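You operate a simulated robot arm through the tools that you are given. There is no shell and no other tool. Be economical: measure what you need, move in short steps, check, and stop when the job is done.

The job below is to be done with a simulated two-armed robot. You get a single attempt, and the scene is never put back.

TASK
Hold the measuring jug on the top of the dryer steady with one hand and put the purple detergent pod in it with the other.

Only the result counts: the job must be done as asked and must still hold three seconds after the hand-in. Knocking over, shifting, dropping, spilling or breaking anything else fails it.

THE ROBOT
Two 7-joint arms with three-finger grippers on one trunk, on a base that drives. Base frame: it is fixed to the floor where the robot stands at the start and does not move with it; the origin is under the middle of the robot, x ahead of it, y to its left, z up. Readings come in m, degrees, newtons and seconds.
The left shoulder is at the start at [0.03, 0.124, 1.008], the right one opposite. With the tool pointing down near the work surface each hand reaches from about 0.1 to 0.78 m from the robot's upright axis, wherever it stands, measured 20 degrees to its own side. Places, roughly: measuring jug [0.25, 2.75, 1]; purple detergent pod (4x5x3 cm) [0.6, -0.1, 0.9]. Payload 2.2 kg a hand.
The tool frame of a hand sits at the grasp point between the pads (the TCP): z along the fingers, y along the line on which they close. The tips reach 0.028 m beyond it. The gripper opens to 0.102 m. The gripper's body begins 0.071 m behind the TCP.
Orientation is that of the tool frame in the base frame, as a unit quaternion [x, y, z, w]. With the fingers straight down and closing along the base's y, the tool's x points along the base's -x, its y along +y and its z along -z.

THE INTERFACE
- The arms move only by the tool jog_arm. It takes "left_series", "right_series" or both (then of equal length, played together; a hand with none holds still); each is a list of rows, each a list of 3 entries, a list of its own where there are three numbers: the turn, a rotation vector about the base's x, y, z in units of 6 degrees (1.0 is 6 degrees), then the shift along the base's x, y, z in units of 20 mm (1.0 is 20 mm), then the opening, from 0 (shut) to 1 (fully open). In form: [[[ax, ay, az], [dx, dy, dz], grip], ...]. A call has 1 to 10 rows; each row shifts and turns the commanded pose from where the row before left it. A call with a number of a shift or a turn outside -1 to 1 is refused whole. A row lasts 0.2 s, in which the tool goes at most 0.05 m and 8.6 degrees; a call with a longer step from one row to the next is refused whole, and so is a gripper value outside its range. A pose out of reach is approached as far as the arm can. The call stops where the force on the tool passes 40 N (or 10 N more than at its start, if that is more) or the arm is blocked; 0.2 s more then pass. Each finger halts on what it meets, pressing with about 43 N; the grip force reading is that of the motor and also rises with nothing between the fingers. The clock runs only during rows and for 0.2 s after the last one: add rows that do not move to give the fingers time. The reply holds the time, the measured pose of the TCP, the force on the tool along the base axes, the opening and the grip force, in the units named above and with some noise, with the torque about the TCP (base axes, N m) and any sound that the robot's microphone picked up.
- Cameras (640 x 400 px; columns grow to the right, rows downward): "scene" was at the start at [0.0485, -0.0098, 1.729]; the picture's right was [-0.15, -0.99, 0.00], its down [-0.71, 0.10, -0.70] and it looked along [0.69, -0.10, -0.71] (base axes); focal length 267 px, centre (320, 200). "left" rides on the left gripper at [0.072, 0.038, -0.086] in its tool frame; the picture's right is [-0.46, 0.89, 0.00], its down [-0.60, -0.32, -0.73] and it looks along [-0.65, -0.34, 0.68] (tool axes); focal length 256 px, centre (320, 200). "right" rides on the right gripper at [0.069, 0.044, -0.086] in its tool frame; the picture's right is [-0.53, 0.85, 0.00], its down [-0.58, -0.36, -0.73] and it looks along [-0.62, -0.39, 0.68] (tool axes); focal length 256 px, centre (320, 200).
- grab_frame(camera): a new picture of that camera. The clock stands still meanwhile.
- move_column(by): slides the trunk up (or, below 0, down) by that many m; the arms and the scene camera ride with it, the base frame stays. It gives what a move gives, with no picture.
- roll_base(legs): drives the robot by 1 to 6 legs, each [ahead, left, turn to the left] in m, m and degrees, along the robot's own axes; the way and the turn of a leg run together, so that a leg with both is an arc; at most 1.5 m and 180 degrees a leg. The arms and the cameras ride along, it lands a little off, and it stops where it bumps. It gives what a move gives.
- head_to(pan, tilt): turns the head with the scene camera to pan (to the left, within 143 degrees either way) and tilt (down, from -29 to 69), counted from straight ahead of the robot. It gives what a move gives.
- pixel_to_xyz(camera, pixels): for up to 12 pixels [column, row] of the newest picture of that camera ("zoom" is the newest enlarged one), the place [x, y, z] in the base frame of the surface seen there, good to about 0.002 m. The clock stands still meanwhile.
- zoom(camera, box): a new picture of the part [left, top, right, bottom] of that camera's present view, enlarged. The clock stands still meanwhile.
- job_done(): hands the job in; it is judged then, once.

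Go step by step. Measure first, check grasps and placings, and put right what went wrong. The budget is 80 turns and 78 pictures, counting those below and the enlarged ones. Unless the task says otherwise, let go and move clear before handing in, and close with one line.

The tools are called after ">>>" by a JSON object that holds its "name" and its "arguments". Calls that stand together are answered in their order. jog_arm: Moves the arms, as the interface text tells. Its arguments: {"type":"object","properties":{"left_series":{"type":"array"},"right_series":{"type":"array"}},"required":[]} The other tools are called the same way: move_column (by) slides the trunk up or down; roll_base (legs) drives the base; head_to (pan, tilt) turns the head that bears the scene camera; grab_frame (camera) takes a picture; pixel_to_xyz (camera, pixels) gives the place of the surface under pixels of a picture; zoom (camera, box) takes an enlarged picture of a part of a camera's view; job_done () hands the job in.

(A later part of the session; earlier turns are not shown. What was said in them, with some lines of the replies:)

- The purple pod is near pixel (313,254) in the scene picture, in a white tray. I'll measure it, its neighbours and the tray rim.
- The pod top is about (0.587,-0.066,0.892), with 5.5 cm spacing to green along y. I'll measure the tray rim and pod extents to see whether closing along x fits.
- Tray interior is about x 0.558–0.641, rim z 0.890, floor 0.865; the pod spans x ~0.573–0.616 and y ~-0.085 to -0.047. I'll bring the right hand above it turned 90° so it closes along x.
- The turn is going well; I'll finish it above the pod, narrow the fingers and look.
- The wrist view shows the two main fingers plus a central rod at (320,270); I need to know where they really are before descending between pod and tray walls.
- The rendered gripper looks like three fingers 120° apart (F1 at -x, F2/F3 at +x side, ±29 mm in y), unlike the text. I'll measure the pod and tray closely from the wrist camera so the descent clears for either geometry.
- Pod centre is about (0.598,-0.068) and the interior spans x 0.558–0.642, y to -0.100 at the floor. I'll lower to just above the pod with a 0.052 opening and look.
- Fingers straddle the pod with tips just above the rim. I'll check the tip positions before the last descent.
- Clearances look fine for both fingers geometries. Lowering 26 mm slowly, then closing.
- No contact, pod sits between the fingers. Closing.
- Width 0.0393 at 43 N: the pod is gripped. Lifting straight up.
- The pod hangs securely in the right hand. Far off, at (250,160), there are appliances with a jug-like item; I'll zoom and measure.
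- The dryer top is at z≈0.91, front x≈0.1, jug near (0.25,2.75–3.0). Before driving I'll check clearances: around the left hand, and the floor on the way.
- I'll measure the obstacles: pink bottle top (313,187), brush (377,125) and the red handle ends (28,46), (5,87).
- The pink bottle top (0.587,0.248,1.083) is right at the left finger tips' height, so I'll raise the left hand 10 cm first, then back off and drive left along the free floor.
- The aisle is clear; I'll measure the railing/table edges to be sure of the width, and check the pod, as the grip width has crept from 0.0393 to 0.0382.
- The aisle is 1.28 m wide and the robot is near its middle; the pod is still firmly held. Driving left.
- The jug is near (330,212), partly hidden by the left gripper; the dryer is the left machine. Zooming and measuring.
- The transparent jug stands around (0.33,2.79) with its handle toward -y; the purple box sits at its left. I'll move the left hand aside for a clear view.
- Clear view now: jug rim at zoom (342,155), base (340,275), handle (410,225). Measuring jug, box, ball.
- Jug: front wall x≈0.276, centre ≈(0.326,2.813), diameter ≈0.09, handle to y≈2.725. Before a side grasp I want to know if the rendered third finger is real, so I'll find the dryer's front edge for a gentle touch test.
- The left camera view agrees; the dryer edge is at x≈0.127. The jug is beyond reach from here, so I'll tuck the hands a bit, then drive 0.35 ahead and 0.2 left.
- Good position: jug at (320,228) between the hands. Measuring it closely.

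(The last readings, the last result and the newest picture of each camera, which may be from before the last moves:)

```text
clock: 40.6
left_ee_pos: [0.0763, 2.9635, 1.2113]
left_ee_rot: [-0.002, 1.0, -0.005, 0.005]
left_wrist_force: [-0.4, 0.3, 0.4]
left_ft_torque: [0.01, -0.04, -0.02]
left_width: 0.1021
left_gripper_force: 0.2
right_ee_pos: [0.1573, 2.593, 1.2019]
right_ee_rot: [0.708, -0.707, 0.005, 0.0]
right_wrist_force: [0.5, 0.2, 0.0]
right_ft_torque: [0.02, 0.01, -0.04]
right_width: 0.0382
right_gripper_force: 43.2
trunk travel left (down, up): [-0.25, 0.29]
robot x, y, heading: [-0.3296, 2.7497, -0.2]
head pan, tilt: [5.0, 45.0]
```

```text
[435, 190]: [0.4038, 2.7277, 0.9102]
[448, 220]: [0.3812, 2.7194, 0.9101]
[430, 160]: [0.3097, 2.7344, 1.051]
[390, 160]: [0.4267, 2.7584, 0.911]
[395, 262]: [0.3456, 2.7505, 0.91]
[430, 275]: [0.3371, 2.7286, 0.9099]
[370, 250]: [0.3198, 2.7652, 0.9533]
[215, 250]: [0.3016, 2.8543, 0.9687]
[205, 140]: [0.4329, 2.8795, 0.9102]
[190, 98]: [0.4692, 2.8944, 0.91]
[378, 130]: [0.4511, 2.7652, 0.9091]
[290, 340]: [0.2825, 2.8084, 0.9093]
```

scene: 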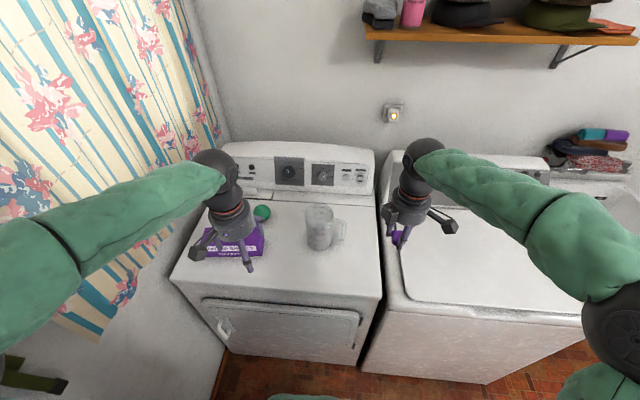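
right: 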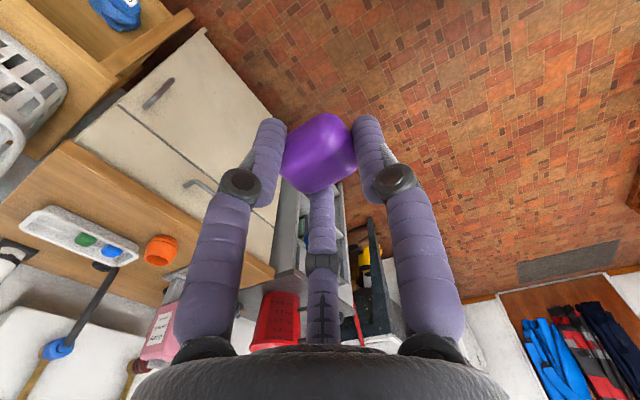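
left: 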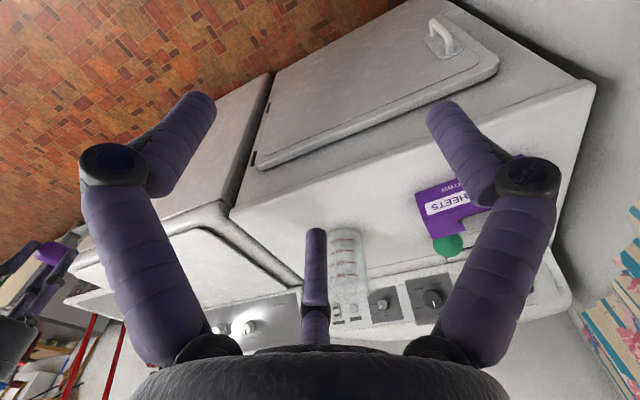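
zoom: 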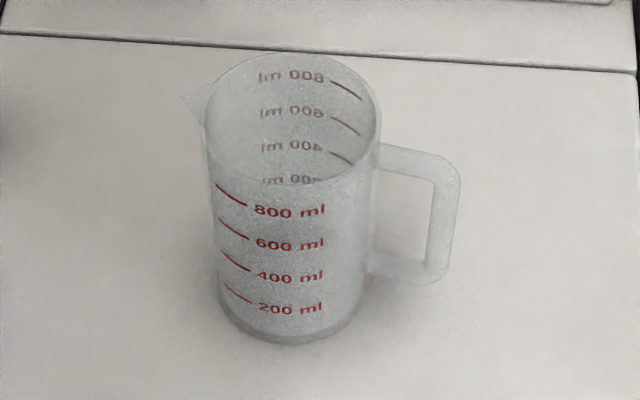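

The jug is ~9.5 cm wide (too tight for a body grasp) with the handle bar at about (0.316,2.724), z 0.95–1.05, leaving ~3 cm gap. Plan: left hand grips the handle bar from the front (30° down, closing along y), right drops the pod from above; turning the hands first while clear.

>>> {"name": "jog_arm", "arguments": {"left_series": [[[0, -1, 0], [0.2, -1, -0.2], 0.4], [[0, -1, 0], [0.2, -1, -0.2], 0.4], [[0, -1, 0], [0.2, -1, -0.2], 0.4], [[0, -1, 0], [0.2, -1, -0.2], 0.4], [[0, -1, 0], [0.2, -1, -0.2], 0.4], [[0, -1, 0], [0.2, -1, -0.2], 0.4], [[0, -1, 0], [0.2, -1, -0.2], 0.4], [[0, -1, 0], [0.2, -1, -0.2], 0.4], [[0, -1, 0], [0.2, -1, -0.2], 0.4], [[0, -1, 0], [0.2, -1, -0.2], 0.4]], "right_series": [[[0, 0, -1], [0, -0.5, 0.1], 0.2], [[0, 0, -1], [0, -0.5, 0.1], 0.2], [[0, 0, -1], [0, -0.5, 0.1], 0.2], [[0, 0, -1], [0, -0.5, 0.1], 0.2], [[0, 0, -1], [0, -0.5, 0.1], 0.2], [[0, 0, -1], [0, -0.5, 0.1], 0.2], [[0, 0, -1], [0, -0.5, 0.1], 0.2], [[0, 0, -1], [0, -0.5, 0.1], 0.2], [[0, 0, -1], [0, -0.5, 0.1], 0.2], [[0, 0, -1], [0, -0.5, 0.1], 0.2]]}}

>>> {"name": "grab_frame", "arguments": {"camera": "scene"}}

>>> {"name": "grab_frame", "arguments": {"camera": "left"}}

```text
clock: 42.8
left_ee_pos: [0.1163, 2.7629, 1.1709]
left_ee_rot: [0.001, 0.863, -0.004, 0.505]
left_wrist_force: [0.0, 0.4, 0.6]
left_ft_torque: [-0.02, 0.0, -0.02]
left_width: 0.0409
left_gripper_force: 0.1
right_ee_pos: [0.1572, 2.4921, 1.2224]
right_ee_rot: [-0.259, 0.966, -0.003, -0.004]
right_wrist_force: [0.2, 0.3, -0.8]
right_ft_torque: [-0.02, 0.02, 0.0]
right_width: 0.0383
right_gripper_force: 43.0
trunk travel left (down, up): [-0.25, 0.29]
robot x, y, heading: [-0.3302, 2.7478, -0.0]
head pan, tilt: [5.0, 45.0]
```

```text
50 pictures are left
```

scene: 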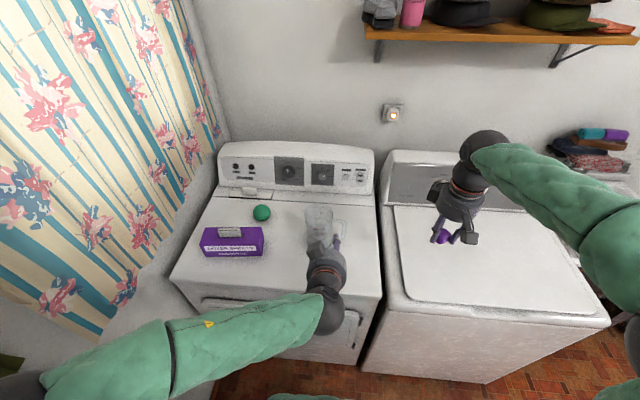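

```text
49 pictures are left
```

left: 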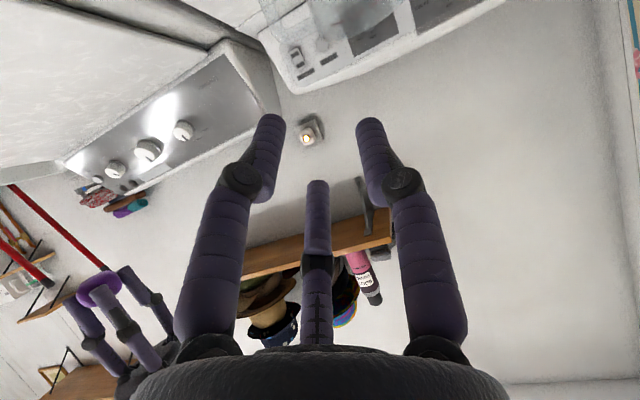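

Left hand is angled well. Moving it to the pre-grasp point 10 cm before the handle, finishing the right hand's turn.

>>> {"name": "jog_arm", "arguments": {"left_series": [[[0, 0, 0], [0.82, -0.286, -0.9], 0.4], [[0, 0, 0], [0.82, -0.286, -0.9], 0.4], [[0, 0, 0], [0.82, -0.286, -0.9], 0.4], [[0, 0, 0], [0.82, -0.286, -0.9], 0.4], [[0, 0, 0], [0.82, -0.286, -0.9], 0.4], [[0, 0, 0], [0.82, -0.286, -0.9], 0.4], [[0, 0, 0], [0.6, -0.286, -0.9], 0.4]], "right_series": [[[0, 0, -1], [0, 0, 0], 0.2], [[0, 0, -1], [0, 0, 0], 0.2], [[0, 0, -1], [0, 0, 0], 0.2], [[0, 0, -1], [0, 0, 0], 0.2], [[0, 0, -1], [0, 0, 0], 0.2], [[0, 0, 0], [0, 0, 0], 0.2], [[0, 0, 0], [0, 0, 0], 0.2]]}}

>>> {"name": "zoom", "arguments": {"camera": "scene", "box": [270, 180, 390, 255]}}

>>> {"name": "grab_frame", "arguments": {"camera": "left"}}

```text
clock: 44.4
left_ee_pos: [0.2269, 2.7231, 1.0446]
left_ee_rot: [0.001, 0.864, -0.003, 0.503]
left_wrist_force: [1.3, 0.5, -0.5]
left_ft_torque: [-0.01, 0.01, 0.01]
left_width: 0.0408
left_gripper_force: 0.1
right_ee_pos: [0.1575, 2.4936, 1.2227]
right_ee_rot: [-0.001, 1.0, -0.003, -0.006]
right_wrist_force: [0.1, 0.9, 0.1]
right_ft_torque: [0.02, 0.03, 0.03]
right_width: 0.0382
right_gripper_force: 43.3
trunk travel left (down, up): [-0.25, 0.29]
robot x, y, heading: [-0.332, 2.7454, 0.2]
head pan, tilt: [5.0, 45.0]
```

```text
5.33 times, centred on (330, 218) of scene
```

zoom: 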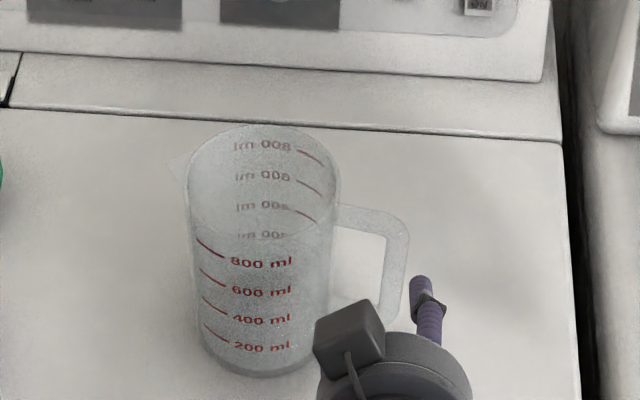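

```text
47 pictures are left
```

left: 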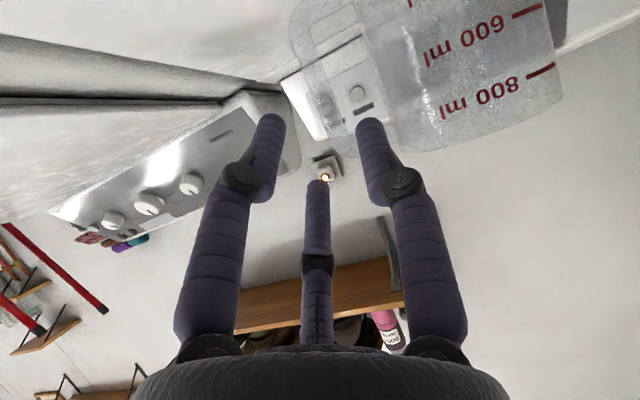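

The handle shows at (300–320, 20–80) in the left camera. Measuring the bar and the fingertips.

>>> {"name": "zoom", "arguments": {"camera": "left", "box": [240, 0, 440, 125]}}

>>> {"name": "pixel_to_xyz", "arguments": {"camera": "left", "pixels": [[295, 30], [300, 45], [305, 55], [312, 70], [320, 78], [335, 82], [350, 85], [268, 118], [372, 122], [320, 185], [375, 60], [395, 100]]}}

```text
3.20 times, centred on (340, 62) of left
```

zoom: 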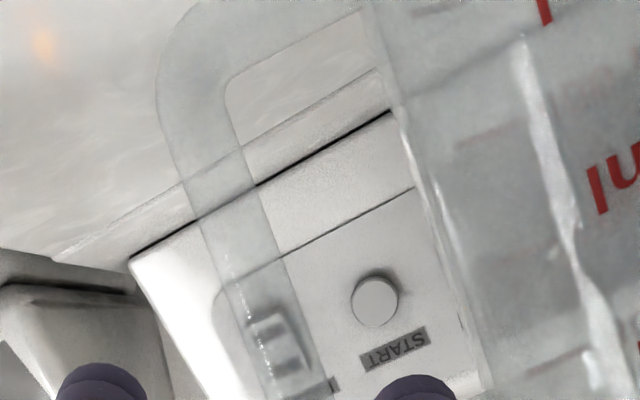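

```text
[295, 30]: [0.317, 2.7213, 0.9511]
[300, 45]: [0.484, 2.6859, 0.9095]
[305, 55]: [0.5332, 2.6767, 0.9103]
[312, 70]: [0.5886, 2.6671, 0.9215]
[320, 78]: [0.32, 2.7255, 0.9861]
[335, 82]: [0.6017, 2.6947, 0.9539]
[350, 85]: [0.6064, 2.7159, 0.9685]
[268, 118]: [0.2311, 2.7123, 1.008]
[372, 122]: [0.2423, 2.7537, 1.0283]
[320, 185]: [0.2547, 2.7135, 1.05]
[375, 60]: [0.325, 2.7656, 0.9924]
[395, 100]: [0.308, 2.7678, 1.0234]
```

Bar centre is ≈(0.318,2.724), body wall at y≈2.765; the +y finger (2.743–2.753) is centred on the gap. Advancing along the finger axis.

>>> {"name": "jog_arm", "arguments": {"left_series": [[[0, 0, 0], [0.866, 0, -0.5], 0.4], [[0, 0, 0], [0.866, 0, -0.5], 0.4], [[0, 0, 0], [0.866, 0, -0.5], 0.4], [[0, 0, 0], [0.65, 0, -0.38], 0.4], [[0, 0, 0], [0.65, 0, -0.38], 0.4], [[0, 0, 0], [0.45, 0, -0.25], 0.4], [[0, 0, 0], [0, 0, 0], 0.4]]}}

>>> {"name": "grab_frame", "arguments": {"camera": "left"}}

>>> {"name": "zoom", "arguments": {"camera": "scene", "box": [270, 180, 390, 255]}}

```text
clock: 46.0
left_ee_pos: [0.3142, 2.7244, 0.9929]
left_ee_rot: [0.001, 0.864, -0.003, 0.503]
left_wrist_force: [0.1, 1.2, -0.2]
left_ft_torque: [0.01, -0.03, 0.03]
left_width: 0.0409
left_gripper_force: 0.0
right_ee_pos: [0.1576, 2.4945, 1.2217]
right_ee_rot: [0.0, 1.0, -0.004, -0.005]
right_wrist_force: [-1.1, 0.4, -0.7]
right_ft_torque: [0.0, -0.02, 0.0]
right_width: 0.0383
right_gripper_force: 42.4
trunk travel left (down, up): [-0.25, 0.29]
robot x, y, heading: [-0.3314, 2.7498, -0.0]
head pan, tilt: [5.0, 45.0]
```

```text
45 pictures are left
```

left: 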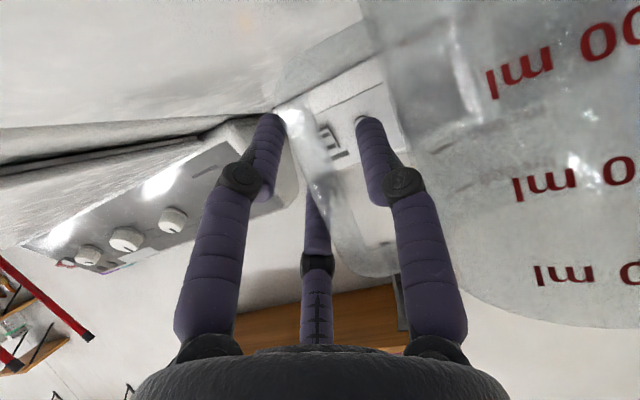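

```text
5.33 times, centred on (330, 218) of scene
```

zoom: 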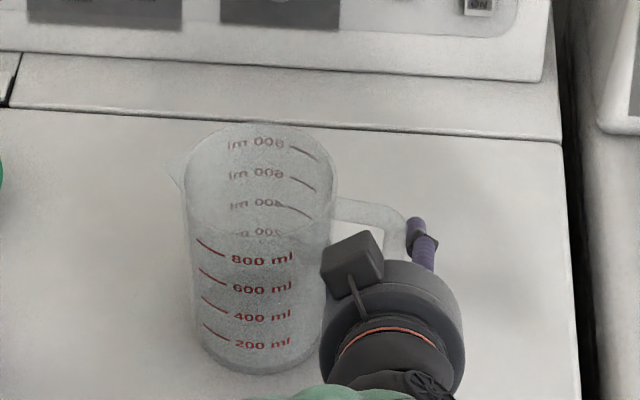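

The handle bar is between the fingers with no contact force. Closing on it gradually.

>>> {"name": "jog_arm", "arguments": {"left_series": [[[0, 0, 0], [0, 0, 0], 0.3], [[0, 0, 0], [0, 0, 0], 0.2], [[0, 0, 0], [0, 0, 0], 0.12], [[0, 0, 0], [0, 0, 0], 0.05], [[0, 0, 0], [0, 0, 0], 0.0], [[0, 0, 0], [0, 0, 0], 0.0]]}}

>>> {"name": "grab_frame", "arguments": {"camera": "left"}}

>>> {"name": "zoom", "arguments": {"camera": "scene", "box": [270, 180, 390, 255]}}

```text
clock: 47.4
left_ee_pos: [0.314, 2.7248, 0.9954]
left_ee_rot: [0.002, 0.863, -0.004, 0.505]
left_wrist_force: [1.2, 3.6, 6.8]
left_ft_torque: [1.14, -0.08, 0.02]
left_width: 0.0223
left_gripper_force: 42.7
right_ee_pos: [0.1575, 2.4942, 1.2224]
right_ee_rot: [-0.001, 1.0, -0.003, -0.005]
right_wrist_force: [-0.5, -0.2, -0.6]
right_ft_torque: [-0.01, 0.01, 0.0]
right_width: 0.0383
right_gripper_force: 42.7
trunk travel left (down, up): [-0.25, 0.29]
robot x, y, heading: [-0.3279, 2.7523, 0.2]
head pan, tilt: [5.0, 45.0]
```

```text
43 pictures are left
```

left: 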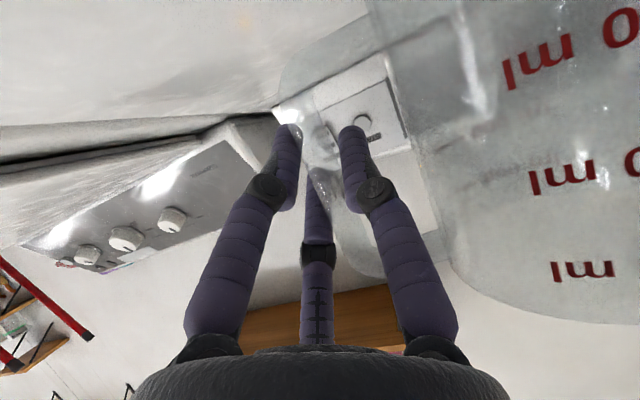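

```text
5.33 times, centred on (330, 218) of scene
```

zoom: 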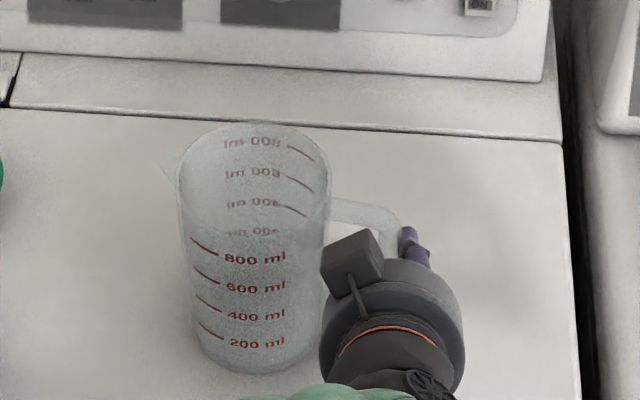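

Handle gripped (width 0.022, 43 N); the jug stayed upright with only a hair of tilt. Bringing the right hand forward then over the mouth, passing above the left gripper.

>>> {"name": "jog_arm", "arguments": {"right_series": [[[0, 0, 0], [0.94, 0.5, 0], 0.2], [[0, 0, 0], [0.94, 0.5, 0], 0.2], [[0, 0, 0], [0.94, 0.5, 0], 0.2], [[0, 0, 0], [0.94, 0.5, 0], 0.2], [[0, 0, 0], [0.94, 0.5, 0], 0.2], [[0, 0, 0], [0.94, 0.5, 0], 0.2], [[0, 0, 0], [0.94, 0.5, 0], 0.2], [[0, 0, 0], [0.94, 0.5, 0], 0.2], [[0, 0, 0], [0.94, 0.5, 0], 0.2]]}}

>>> {"name": "grab_frame", "arguments": {"camera": "scene"}}

>>> {"name": "grab_frame", "arguments": {"camera": "right"}}

```text
clock: 49.4
left_ee_pos: [0.3138, 2.7239, 0.995]
left_ee_rot: [0.001, 0.864, -0.004, 0.503]
left_wrist_force: [2.1, -1.7, 8.2]
left_ft_torque: [1.03, -0.21, -0.28]
left_width: 0.0219
left_gripper_force: 43.3
right_ee_pos: [0.3269, 2.5834, 1.2226]
right_ee_rot: [-0.001, 1.0, -0.003, -0.005]
right_wrist_force: [-0.6, 0.3, 0.6]
right_ft_torque: [0.01, -0.04, 0.01]
right_width: 0.0379
right_gripper_force: 43.1
trunk travel left (down, up): [-0.25, 0.29]
robot x, y, heading: [-0.3313, 2.7495, 0.0]
head pan, tilt: [5.0, 45.0]
```

```text
41 pictures are left
```

scene: 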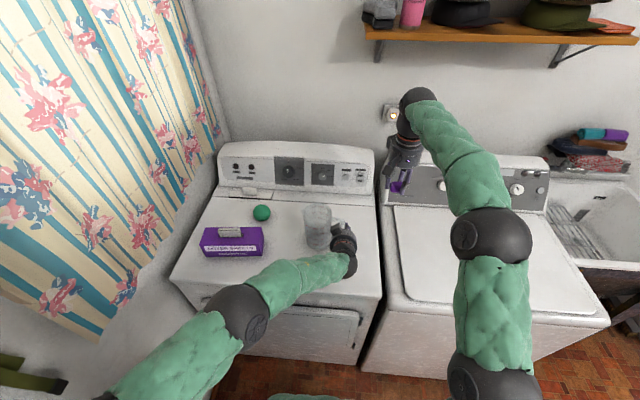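

```text
40 pictures are left
```

right: 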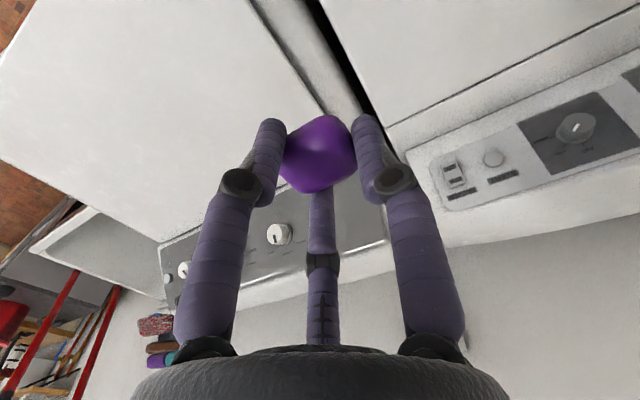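

Path is clear above the left hand. Moving 0.2 m left toward the mouth, then looking.

>>> {"name": "jog_arm", "arguments": {"right_series": [[[0, 0, 0], [0, 1, 0], 0.2], [[0, 0, 0], [0, 1, 0], 0.2], [[0, 0, 0], [0, 1, 0], 0.2], [[0, 0, 0], [0, 1, 0], 0.2], [[0, 0, 0], [0, 1, 0], 0.2], [[0, 0, 0], [0, 1, 0], 0.2], [[0, 0, 0], [0, 1, 0], 0.2], [[0, 0, 0], [0, 1, 0], 0.2], [[0, 0, 0], [0, 1, 0], 0.2], [[0, 0, 0], [0, 1, 0], 0.2]]}}

>>> {"name": "zoom", "arguments": {"camera": "scene", "box": [240, 100, 400, 270]}}

>>> {"name": "grab_frame", "arguments": {"camera": "right"}}

```text
clock: 51.6
left_ee_pos: [0.3147, 2.7231, 0.9948]
left_ee_rot: [0.002, 0.864, -0.005, 0.503]
left_wrist_force: [0.7, -1.3, 9.4]
left_ft_torque: [1.13, -0.11, -0.06]
left_width: 0.0225
left_gripper_force: 43.2
right_ee_pos: [0.3315, 2.7858, 1.2258]
right_ee_rot: [-0.001, 1.0, -0.004, -0.005]
right_wrist_force: [0.2, 0.9, 0.2]
right_ft_torque: [0.02, 0.04, 0.01]
right_width: 0.0378
right_gripper_force: 42.7
trunk travel left (down, up): [-0.25, 0.29]
robot x, y, heading: [-0.3304, 2.7506, 0.3]
head pan, tilt: [5.0, 45.0]
```

```text
2.35 times, centred on (320, 185) of scene
```

zoom: 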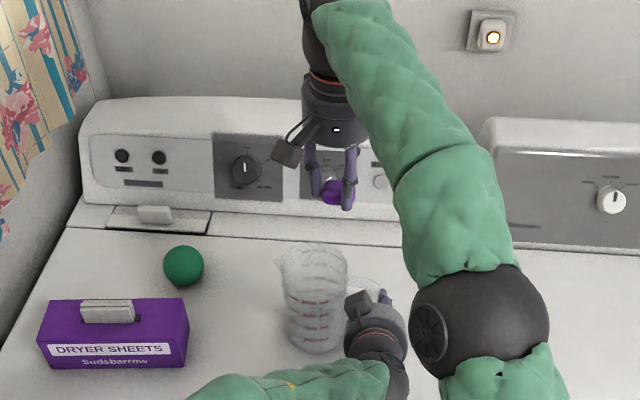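

```text
38 pictures are left
```

right: 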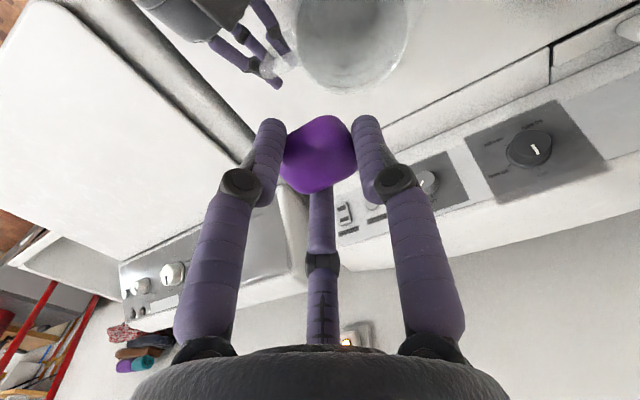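

The jug's mouth is visible in the right camera around (352,40). Measuring rim points and the right elbow/left wrist clearance.

>>> {"name": "pixel_to_xyz", "arguments": {"camera": "zoom", "pixels": [[430, 330], [400, 370], [375, 330], [470, 290], [340, 195], [390, 390]]}}

>>> {"name": "zoom", "arguments": {"camera": "right", "box": [240, 0, 440, 125]}}

>>> {"name": "pixel_to_xyz", "arguments": {"camera": "right", "pixels": [[298, 30], [300, 50], [315, 75], [350, 89], [380, 80], [403, 50], [408, 20], [345, 40], [350, 85], [297, 10], [280, 62], [352, 60]]}}

```text
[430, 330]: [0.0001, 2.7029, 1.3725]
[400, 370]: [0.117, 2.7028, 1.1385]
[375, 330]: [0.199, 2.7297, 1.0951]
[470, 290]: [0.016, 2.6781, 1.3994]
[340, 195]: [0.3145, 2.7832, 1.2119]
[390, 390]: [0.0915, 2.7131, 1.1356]
```

```text
3.20 times, centred on (340, 62) of right
```

zoom: 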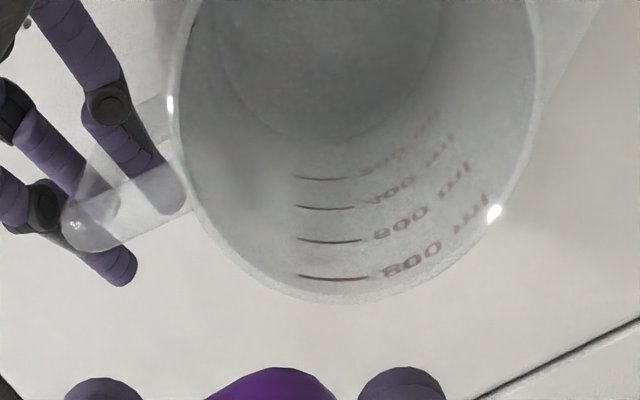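

```text
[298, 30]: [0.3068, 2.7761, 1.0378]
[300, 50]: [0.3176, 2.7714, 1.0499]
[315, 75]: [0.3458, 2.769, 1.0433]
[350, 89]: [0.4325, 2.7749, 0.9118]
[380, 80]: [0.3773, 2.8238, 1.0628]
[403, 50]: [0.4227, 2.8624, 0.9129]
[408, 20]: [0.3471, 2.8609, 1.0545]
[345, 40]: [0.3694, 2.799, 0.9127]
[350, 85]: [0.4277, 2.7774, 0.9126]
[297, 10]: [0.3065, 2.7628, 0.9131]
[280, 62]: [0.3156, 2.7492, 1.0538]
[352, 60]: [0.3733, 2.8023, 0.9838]
```

Mouth centre ≈(0.330,2.816), radius ≈0.048; elbow underside has roughly 0.1 m over the left wrist. Centring and lowering in part, then checking.

>>> {"name": "jog_arm", "arguments": {"right_series": [[[0, 0, 0], [0, 0.75, 0], 0.2], [[0, 0, 0], [0, 0.75, 0], 0.2], [[0, 0, 0], [0, 0, -1], 0.2], [[0, 0, 0], [0, 0, -1], 0.2], [[0, 0, 0], [0, 0, -1], 0.2], [[0, 0, 0], [0, 0, -0.5], 0.2], [[0, 0, 0], [0, 0, 0], 0.2]]}}

>>> {"name": "zoom", "arguments": {"camera": "scene", "box": [240, 130, 400, 270]}}

>>> {"name": "grab_frame", "arguments": {"camera": "right"}}

>>> {"name": "pixel_to_xyz", "arguments": {"camera": "zoom", "pixels": [[420, 330], [400, 370], [470, 290], [265, 215], [240, 245], [245, 225]]}}

```text
clock: 53.2
left_ee_pos: [0.3135, 2.7243, 0.9946]
left_ee_rot: [0.002, 0.864, -0.004, 0.504]
left_wrist_force: [0.7, -0.1, 8.7]
left_ft_torque: [1.17, -0.07, -0.01]
left_width: 0.022
left_gripper_force: 42.6
right_ee_pos: [0.3211, 2.8117, 1.1488]
right_ee_rot: [-0.001, 1.0, -0.004, -0.006]
right_wrist_force: [0.1, 0.1, -0.2]
right_ft_torque: [0.02, -0.04, -0.02]
right_width: 0.0384
right_gripper_force: 42.7
right hand out of reach, approached as far as the arm can: row 2
trunk travel left (down, up): [-0.25, 0.29]
robot x, y, heading: [-0.3308, 2.7465, -0.0]
head pan, tilt: [5.0, 45.0]
```

```text
2.86 times, centred on (320, 200) of scene
```

zoom: 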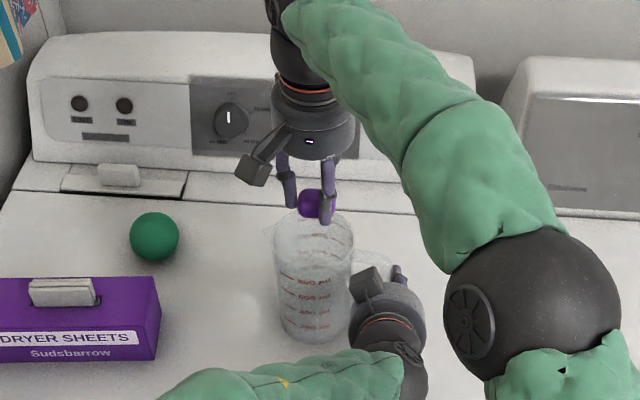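

```text
35 pictures are left
```

right: 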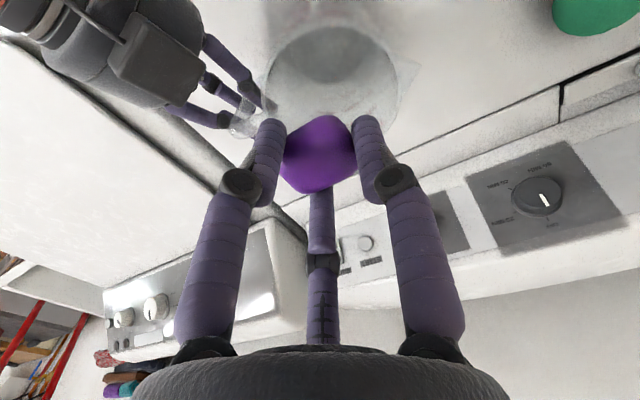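

```text
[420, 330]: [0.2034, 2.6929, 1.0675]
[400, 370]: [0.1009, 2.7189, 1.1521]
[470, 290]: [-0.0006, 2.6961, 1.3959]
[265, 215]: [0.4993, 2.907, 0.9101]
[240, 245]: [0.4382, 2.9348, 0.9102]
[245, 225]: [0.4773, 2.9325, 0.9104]
```

Pod is right over the mouth, TCP (0.321,2.812). I'll correct by (+9,+4) mm and lower 2 cm, then verify the pod versus the rim.

>>> {"name": "jog_arm", "arguments": {"right_series": [[[0, 0, 0], [0.44, 0.2, 0], 0.2], [[0, 0, 0], [0, 0, -1], 0.2], [[0, 0, 0], [0, 0, 0], 0.2]]}}

>>> {"name": "zoom", "arguments": {"camera": "scene", "box": [284, 170, 364, 250]}}

>>> {"name": "zoom", "arguments": {"camera": "right", "box": [220, 0, 420, 200]}}

>>> {"name": "pixel_to_xyz", "arguments": {"camera": "right", "pixels": [[320, 150], [295, 140], [345, 140], [320, 122], [300, 165], [340, 165]]}}

```text
clock: 54.0
left_ee_pos: [0.3136, 2.725, 0.9955]
left_ee_rot: [0.002, 0.864, -0.004, 0.504]
left_wrist_force: [-0.8, 0.2, 7.9]
left_ft_torque: [1.14, -0.06, 0.03]
left_width: 0.0222
left_gripper_force: 42.6
right_ee_pos: [0.3294, 2.8176, 1.13]
right_ee_rot: [0.0, 1.0, -0.003, -0.005]
right_wrist_force: [0.1, -0.2, 0.1]
right_ft_torque: [-0.02, 0.0, -0.01]
right_width: 0.0381
right_gripper_force: 42.9
trunk travel left (down, up): [-0.25, 0.29]
robot x, y, heading: [-0.3295, 2.7467, 0.1]
head pan, tilt: [5.0, 45.0]
```

```text
5.00 times, centred on (324, 210) of scene
```

zoom: 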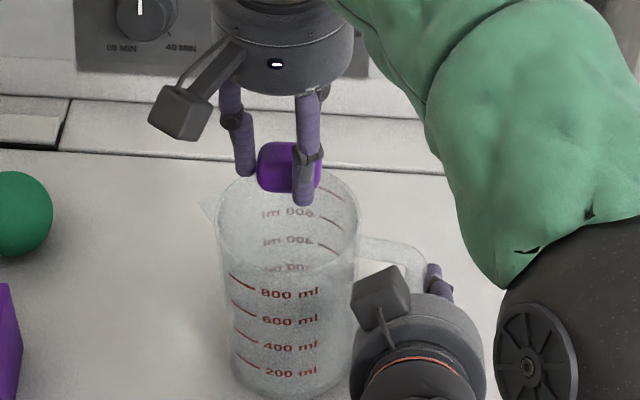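

```text
2.00 times, centred on (320, 100) of right
```

zoom: 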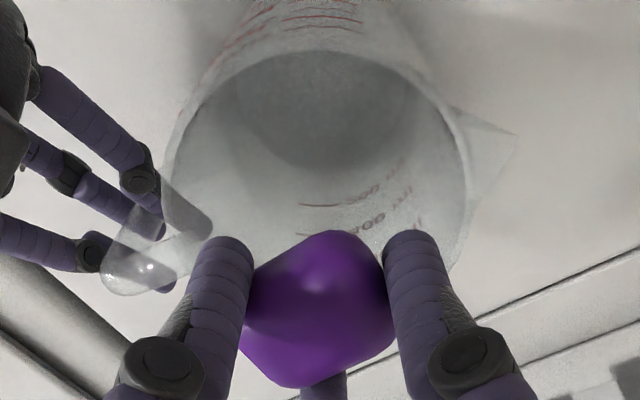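

```text
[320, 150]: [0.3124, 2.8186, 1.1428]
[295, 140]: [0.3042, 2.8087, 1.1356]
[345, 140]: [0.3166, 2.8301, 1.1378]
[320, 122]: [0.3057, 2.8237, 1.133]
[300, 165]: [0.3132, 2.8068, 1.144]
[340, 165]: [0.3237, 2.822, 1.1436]
```

The pod sits centred between the fingers over the mouth (pod ~x 0.304–0.343, y 2.80–2.84). Lowering 7 cm so the pod is inside the rim.

>>> {"name": "jog_arm", "arguments": {"right_series": [[[0, 0, 0], [0, 0, -0.7], 0.2], [[0, 0, 0], [0, 0, -0.7], 0.2], [[0, 0, 0], [0, 0, -0.7], 0.2], [[0, 0, 0], [0, 0, -0.7], 0.2], [[0, 0, 0], [0, 0, -0.7], 0.2], [[0, 0, 0], [0, 0, 0], 0.2]]}}

>>> {"name": "zoom", "arguments": {"camera": "scene", "box": [270, 170, 390, 260]}}

>>> {"name": "grab_frame", "arguments": {"camera": "right"}}

```text
clock: 55.4
left_ee_pos: [0.3137, 2.7227, 0.9941]
left_ee_rot: [0.002, 0.864, -0.004, 0.504]
left_wrist_force: [0.1, 0.4, 7.4]
left_ft_torque: [1.16, -0.1, 0.01]
left_width: 0.022
left_gripper_force: 42.4
right_ee_pos: [0.3297, 2.8175, 1.0596]
right_ee_rot: [-0.002, 1.0, -0.004, -0.005]
right_wrist_force: [0.2, 0.2, 0.3]
right_ft_torque: [-0.02, -0.02, 0.01]
right_width: 0.0382
right_gripper_force: 43.2
trunk travel left (down, up): [-0.25, 0.29]
robot x, y, heading: [-0.3268, 2.7458, 0.3]
head pan, tilt: [5.0, 45.0]
```

```text
4.44 times, centred on (330, 215) of scene
```

zoom: 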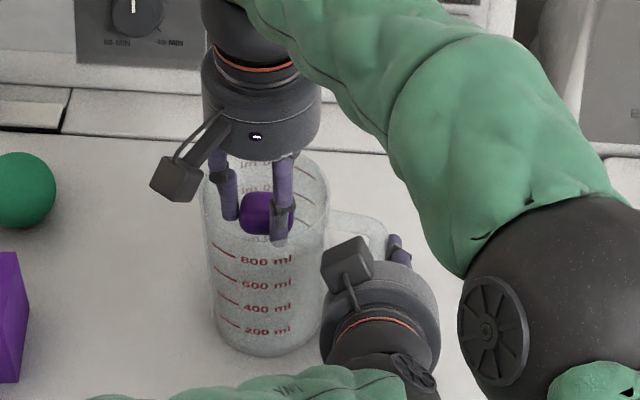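

```text
31 pictures are left
```

right: 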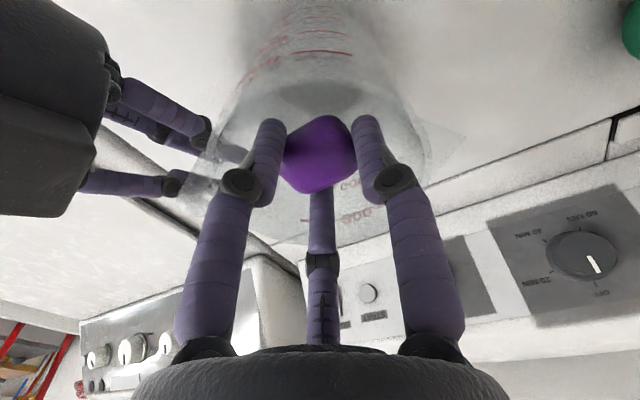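

The pod and fingertips are inside the jug without contact. Opening slightly (to ~0.054) to release.

>>> {"name": "jog_arm", "arguments": {"right_series": [[[0, 0, 0], [0, 0, 0], 0.42], [[0, 0, 0], [0, 0, 0], 0.5], [[0, 0, 0], [0, 0, 0], 0.53], [[0, 0, 0], [0, 0, 0], 0.53], [[0, 0, 0], [0, 0, 0], 0.53]]}}

>>> {"name": "zoom", "arguments": {"camera": "scene", "box": [270, 170, 390, 260]}}

>>> {"name": "grab_frame", "arguments": {"camera": "right"}}

```text
clock: 56.6
left_ee_pos: [0.3131, 2.7245, 0.995]
left_ee_rot: [0.002, 0.863, -0.005, 0.504]
left_wrist_force: [0.0, 0.0, 8.3]
left_ft_torque: [1.16, -0.05, 0.02]
left_width: 0.0222
left_gripper_force: 42.8
right_ee_pos: [0.3292, 2.8161, 1.0592]
right_ee_rot: [-0.002, 1.0, -0.003, -0.005]
right_wrist_force: [0.1, 0.2, -1.0]
right_ft_torque: [-0.02, 0.04, 0.01]
right_width: 0.0539
right_gripper_force: 0.1
trunk travel left (down, up): [-0.25, 0.29]
robot x, y, heading: [-0.3279, 2.7478, -0.2]
head pan, tilt: [5.0, 45.0]
```

```text
4.44 times, centred on (330, 215) of scene
```

zoom: 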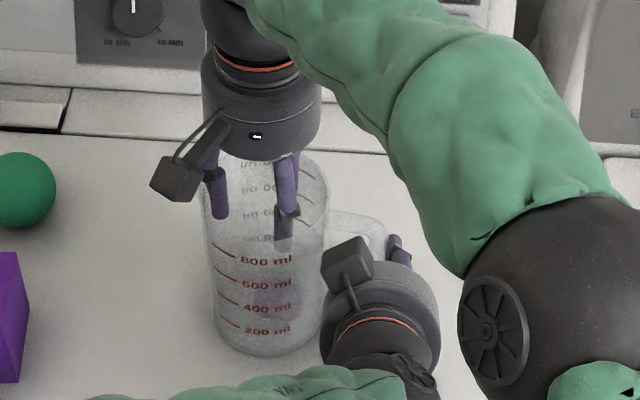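

```text
29 pictures are left
```

right: 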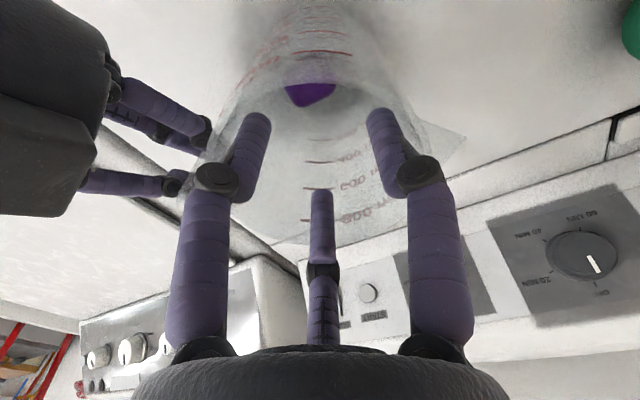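

The pod lies on the jug's bottom. Raising the right hand straight out, holding the jug with the left.

>>> {"name": "jog_arm", "arguments": {"right_series": [[[0, 0, 0], [0, 0, 0.6], 0.53], [[0, 0, 0], [0, 0, 1], 0.53], [[0, 0, 0], [0, 0, 1], 0.53], [[0, 0, 0], [0, 0, 1], 0.53], [[0, 0, 0], [0, 0, 1], 0.53], [[0, 0, 0], [0, 0, 1], 0.53], [[0, 0, 0], [0, 0, 0.6], 0.53]]}}

>>> {"name": "jog_arm", "arguments": {"right_series": [[[0, 0, 0], [-0.3, -1, 0.1], 0.53], [[0, 0, 0], [-0.3, -1, 0.1], 0.53], [[0, 0, 0], [-0.3, -1, 0.1], 0.53], [[0, 0, 0], [0, -1, 0.1], 0.53], [[0, 0, 0], [0, -1, 0.1], 0.53], [[0, 0, 0], [0, -1, 0], 0.53], [[0, 0, 0], [0, -1, 0], 0.53], [[0, 0, 0], [0, -1, 0], 0.53], [[0, 0, 0], [0, -1, 0], 0.53], [[0, 0, 0], [0, -1, 0], 0.53]]}}

>>> {"name": "zoom", "arguments": {"camera": "scene", "box": [270, 170, 390, 260]}}

```text
clock: 58.2
left_ee_pos: [0.3132, 2.7245, 0.995]
left_ee_rot: [0.002, 0.864, -0.004, 0.504]
left_wrist_force: [0.4, 1.9, 7.1]
left_ft_torque: [1.16, -0.04, 0.0]
left_width: 0.0223
left_gripper_force: 43.0
right_ee_pos: [0.3325, 2.8163, 1.1848]
right_ee_rot: [-0.002, 1.0, -0.004, -0.005]
right_wrist_force: [0.2, 0.4, 0.2]
right_ft_torque: [-0.01, 0.0, 0.0]
right_width: 0.0539
right_gripper_force: 0.0
trunk travel left (down, up): [-0.25, 0.29]
robot x, y, heading: [-0.3281, 2.7517, -0.2]
head pan, tilt: [5.0, 45.0]
```

```text
clock: 60.4
left_ee_pos: [0.3143, 2.7234, 0.9942]
left_ee_rot: [0.002, 0.864, -0.005, 0.504]
left_wrist_force: [0.2, -0.4, 8.1]
left_ft_torque: [1.15, -0.06, 0.02]
left_width: 0.022
left_gripper_force: 43.0
right_ee_pos: [0.3107, 2.6156, 1.193]
right_ee_rot: [-0.002, 1.0, -0.003, -0.006]
right_wrist_force: [-0.4, 0.5, 0.0]
right_ft_torque: [0.01, -0.02, 0.0]
right_width: 0.0543
right_gripper_force: 0.1
trunk travel left (down, up): [-0.25, 0.29]
robot x, y, heading: [-0.3275, 2.7511, 0.3]
head pan, tilt: [5.0, 45.0]
```

```text
4.44 times, centred on (330, 215) of scene
```

zoom: 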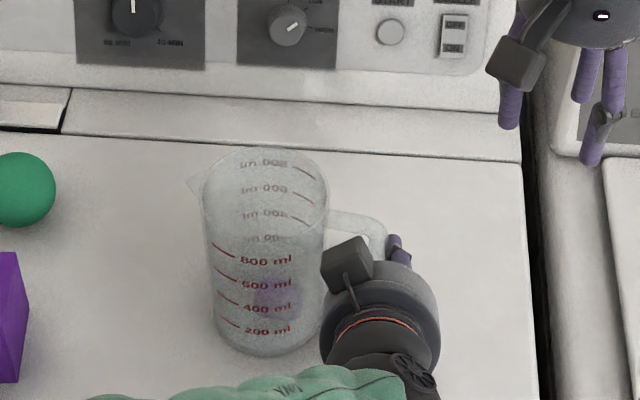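

The left hand is pressing the jug's far-left base edge (8 N, 1.15 N m), i.e. a slight lean. I'll ease that with a tiny counter-rotation before letting go.

>>> {"name": "jog_arm", "arguments": {"left_series": [[[0.1, 0, 0], [0, 0, 0], 0], [[0, 0, 0], [0, 0, 0], 0]]}}

```text
clock: 61.0
left_ee_pos: [0.3126, 2.7251, 0.994]
left_ee_rot: [0.004, 0.864, 0.001, 0.503]
left_wrist_force: [-1.3, 0.4, 4.6]
left_ft_torque: [0.75, -0.04, 0.04]
left_width: 0.022
left_gripper_force: 43.3
right_ee_pos: [0.3111, 2.6151, 1.1946]
right_ee_rot: [-0.001, 1.0, -0.004, -0.004]
right_wrist_force: [-0.2, 0.0, 0.8]
right_ft_torque: [0.03, 0.01, -0.01]
right_width: 0.0542
right_gripper_force: 0.1
trunk travel left (down, up): [-0.25, 0.29]
robot x, y, heading: [-0.3312, 2.7468, 0.1]
head pan, tilt: [5.0, 45.0]
```

The load fell to 4.6 N / 0.75 N m; repeating the correction.

>>> {"name": "jog_arm", "arguments": {"left_series": [[[0.13, 0, 0], [0, 0, 0], 0], [[0, 0, 0], [0, 0, 0], 0]]}}

>>> {"name": "zoom", "arguments": {"camera": "scene", "box": [270, 170, 390, 260]}}

```text
clock: 61.6
left_ee_pos: [0.314, 2.7241, 0.9929]
left_ee_rot: [0.008, 0.864, 0.006, 0.503]
left_wrist_force: [-0.8, 0.6, 1.8]
left_ft_torque: [0.3, 0.03, 0.07]
left_width: 0.0219
left_gripper_force: 42.3
right_ee_pos: [0.3111, 2.6159, 1.1934]
right_ee_rot: [-0.001, 1.0, -0.003, -0.005]
right_wrist_force: [0.6, 0.7, -0.4]
right_ft_torque: [-0.01, -0.01, 0.01]
right_width: 0.0541
right_gripper_force: 0.1
trunk travel left (down, up): [-0.25, 0.29]
robot x, y, heading: [-0.335, 2.7453, -0.0]
head pan, tilt: [5.0, 45.0]
```

```text
4.44 times, centred on (330, 215) of scene
```

zoom: 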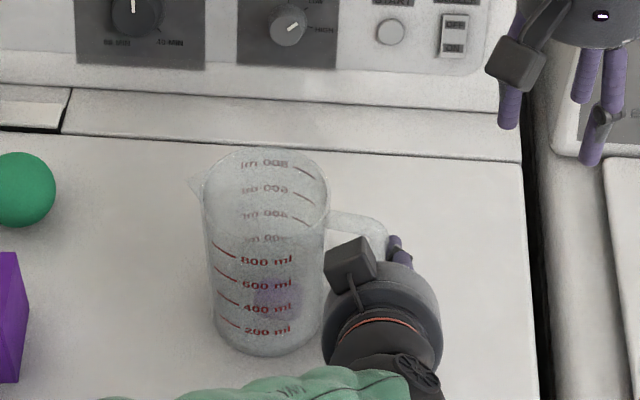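

Load is nearly gone (1.8 N). Opening the left gripper gradually to 0.4.

>>> {"name": "jog_arm", "arguments": {"left_series": [[[0.05, 0, 0], [0, 0, 0], 0], [[0, 0, 0], [0, 0, 0], 0.22], [[0, 0, 0], [0, 0, 0], 0.27], [[0, 0, 0], [0, 0, 0], 0.33], [[0, 0, 0], [0, 0, 0], 0.4], [[0, 0, 0], [0, 0, 0], 0.4]]}}

>>> {"name": "grab_frame", "arguments": {"camera": "left"}}

>>> {"name": "zoom", "arguments": {"camera": "scene", "box": [270, 170, 390, 260]}}

```text
clock: 63.0
left_ee_pos: [0.3139, 2.7244, 0.9945]
left_ee_rot: [0.009, 0.864, 0.009, 0.504]
left_wrist_force: [0.5, -0.7, 0.0]
left_ft_torque: [-0.02, -0.01, -0.07]
left_width: 0.0406
left_gripper_force: 0.0
right_ee_pos: [0.3112, 2.6158, 1.1924]
right_ee_rot: [0.0, 1.0, -0.003, -0.005]
right_wrist_force: [-0.3, 0.4, 0.2]
right_ft_torque: [-0.01, 0.02, 0.03]
right_width: 0.0539
right_gripper_force: 0.2
trunk travel left (down, up): [-0.25, 0.29]
robot x, y, heading: [-0.3273, 2.7497, -0.1]
head pan, tilt: [5.0, 45.0]
```

```text
26 pictures are left
```

left: 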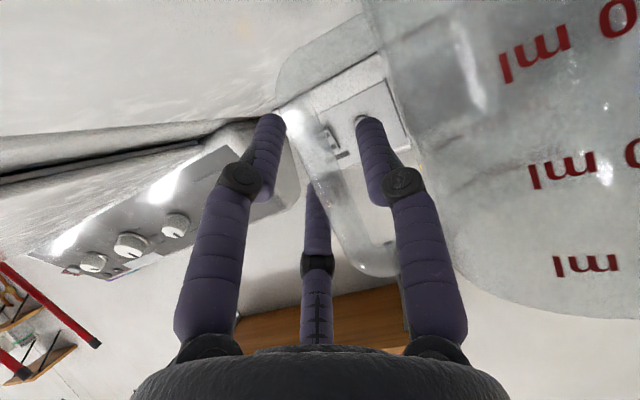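

```text
4.44 times, centred on (330, 215) of scene
```

zoom: 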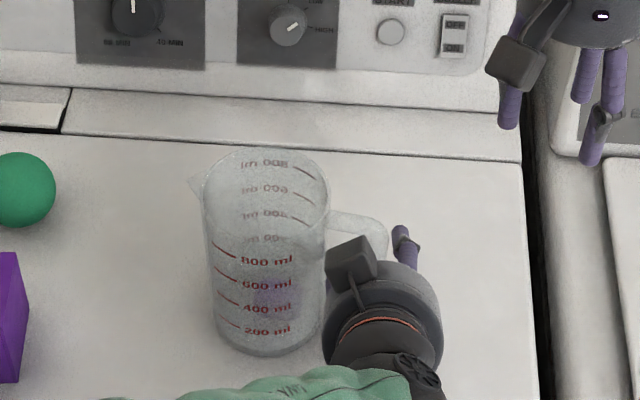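

The handle is free and the jug stands upright. Backing the left hand straight out along its approach.

>>> {"name": "jog_arm", "arguments": {"left_series": [[[0, 0, 0], [-0.433, 0, 0.25], 0.4], [[0, 0, 0], [-0.866, 0, 0.5], 0.4], [[0, 0, 0], [-0.866, 0, 0.5], 0.4], [[0, 0, 0], [-0.866, 0, 0.5], 0.4], [[0, 0, 0], [-0.866, 0, 0.5], 0.4], [[0, 0, 0], [-0.866, 0, 0.5], 0.4], [[0, 0, 0], [-0.866, 0, 0.5], 0.4]]}}

>>> {"name": "zoom", "arguments": {"camera": "scene", "box": [230, 160, 390, 260]}}

```text
clock: 64.6
left_ee_pos: [0.2021, 2.726, 1.0603]
left_ee_rot: [0.008, 0.864, 0.009, 0.503]
left_wrist_force: [0.0, -0.6, 0.5]
left_ft_torque: [-0.01, 0.02, -0.01]
left_width: 0.0405
left_gripper_force: 0.1
right_ee_pos: [0.3111, 2.6161, 1.193]
right_ee_rot: [-0.001, 1.0, -0.003, -0.005]
right_wrist_force: [0.0, 0.2, 0.1]
right_ft_torque: [-0.02, 0.02, 0.01]
right_width: 0.0541
right_gripper_force: 0.0
trunk travel left (down, up): [-0.25, 0.29]
robot x, y, heading: [-0.3282, 2.7472, 0.2]
head pan, tilt: [5.0, 45.0]
```

```text
4.00 times, centred on (310, 210) of scene
```

zoom: 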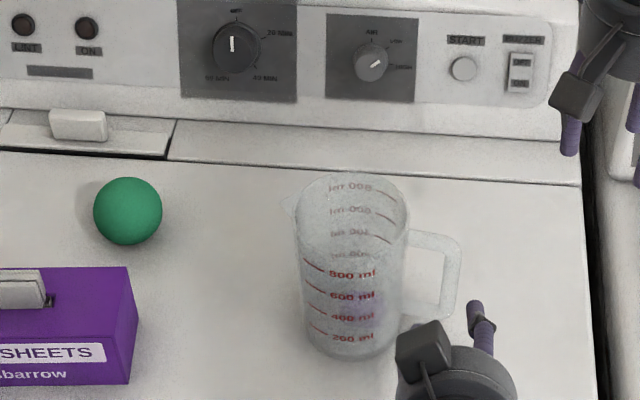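

The jug stands upright with the purple pod visible in it at zoom (360,310), both hands are clear, and the box and ball are undisturbed. Handing in.

>>> {"name": "job_done", "arguments": {}}

```text
The job is handed in.
```

The purple detergent pod is in the measuring jug on top of the dryer. The left hand held the jug by its handle while the right hand dropped the pod in, and both hands then let go and moved clear.
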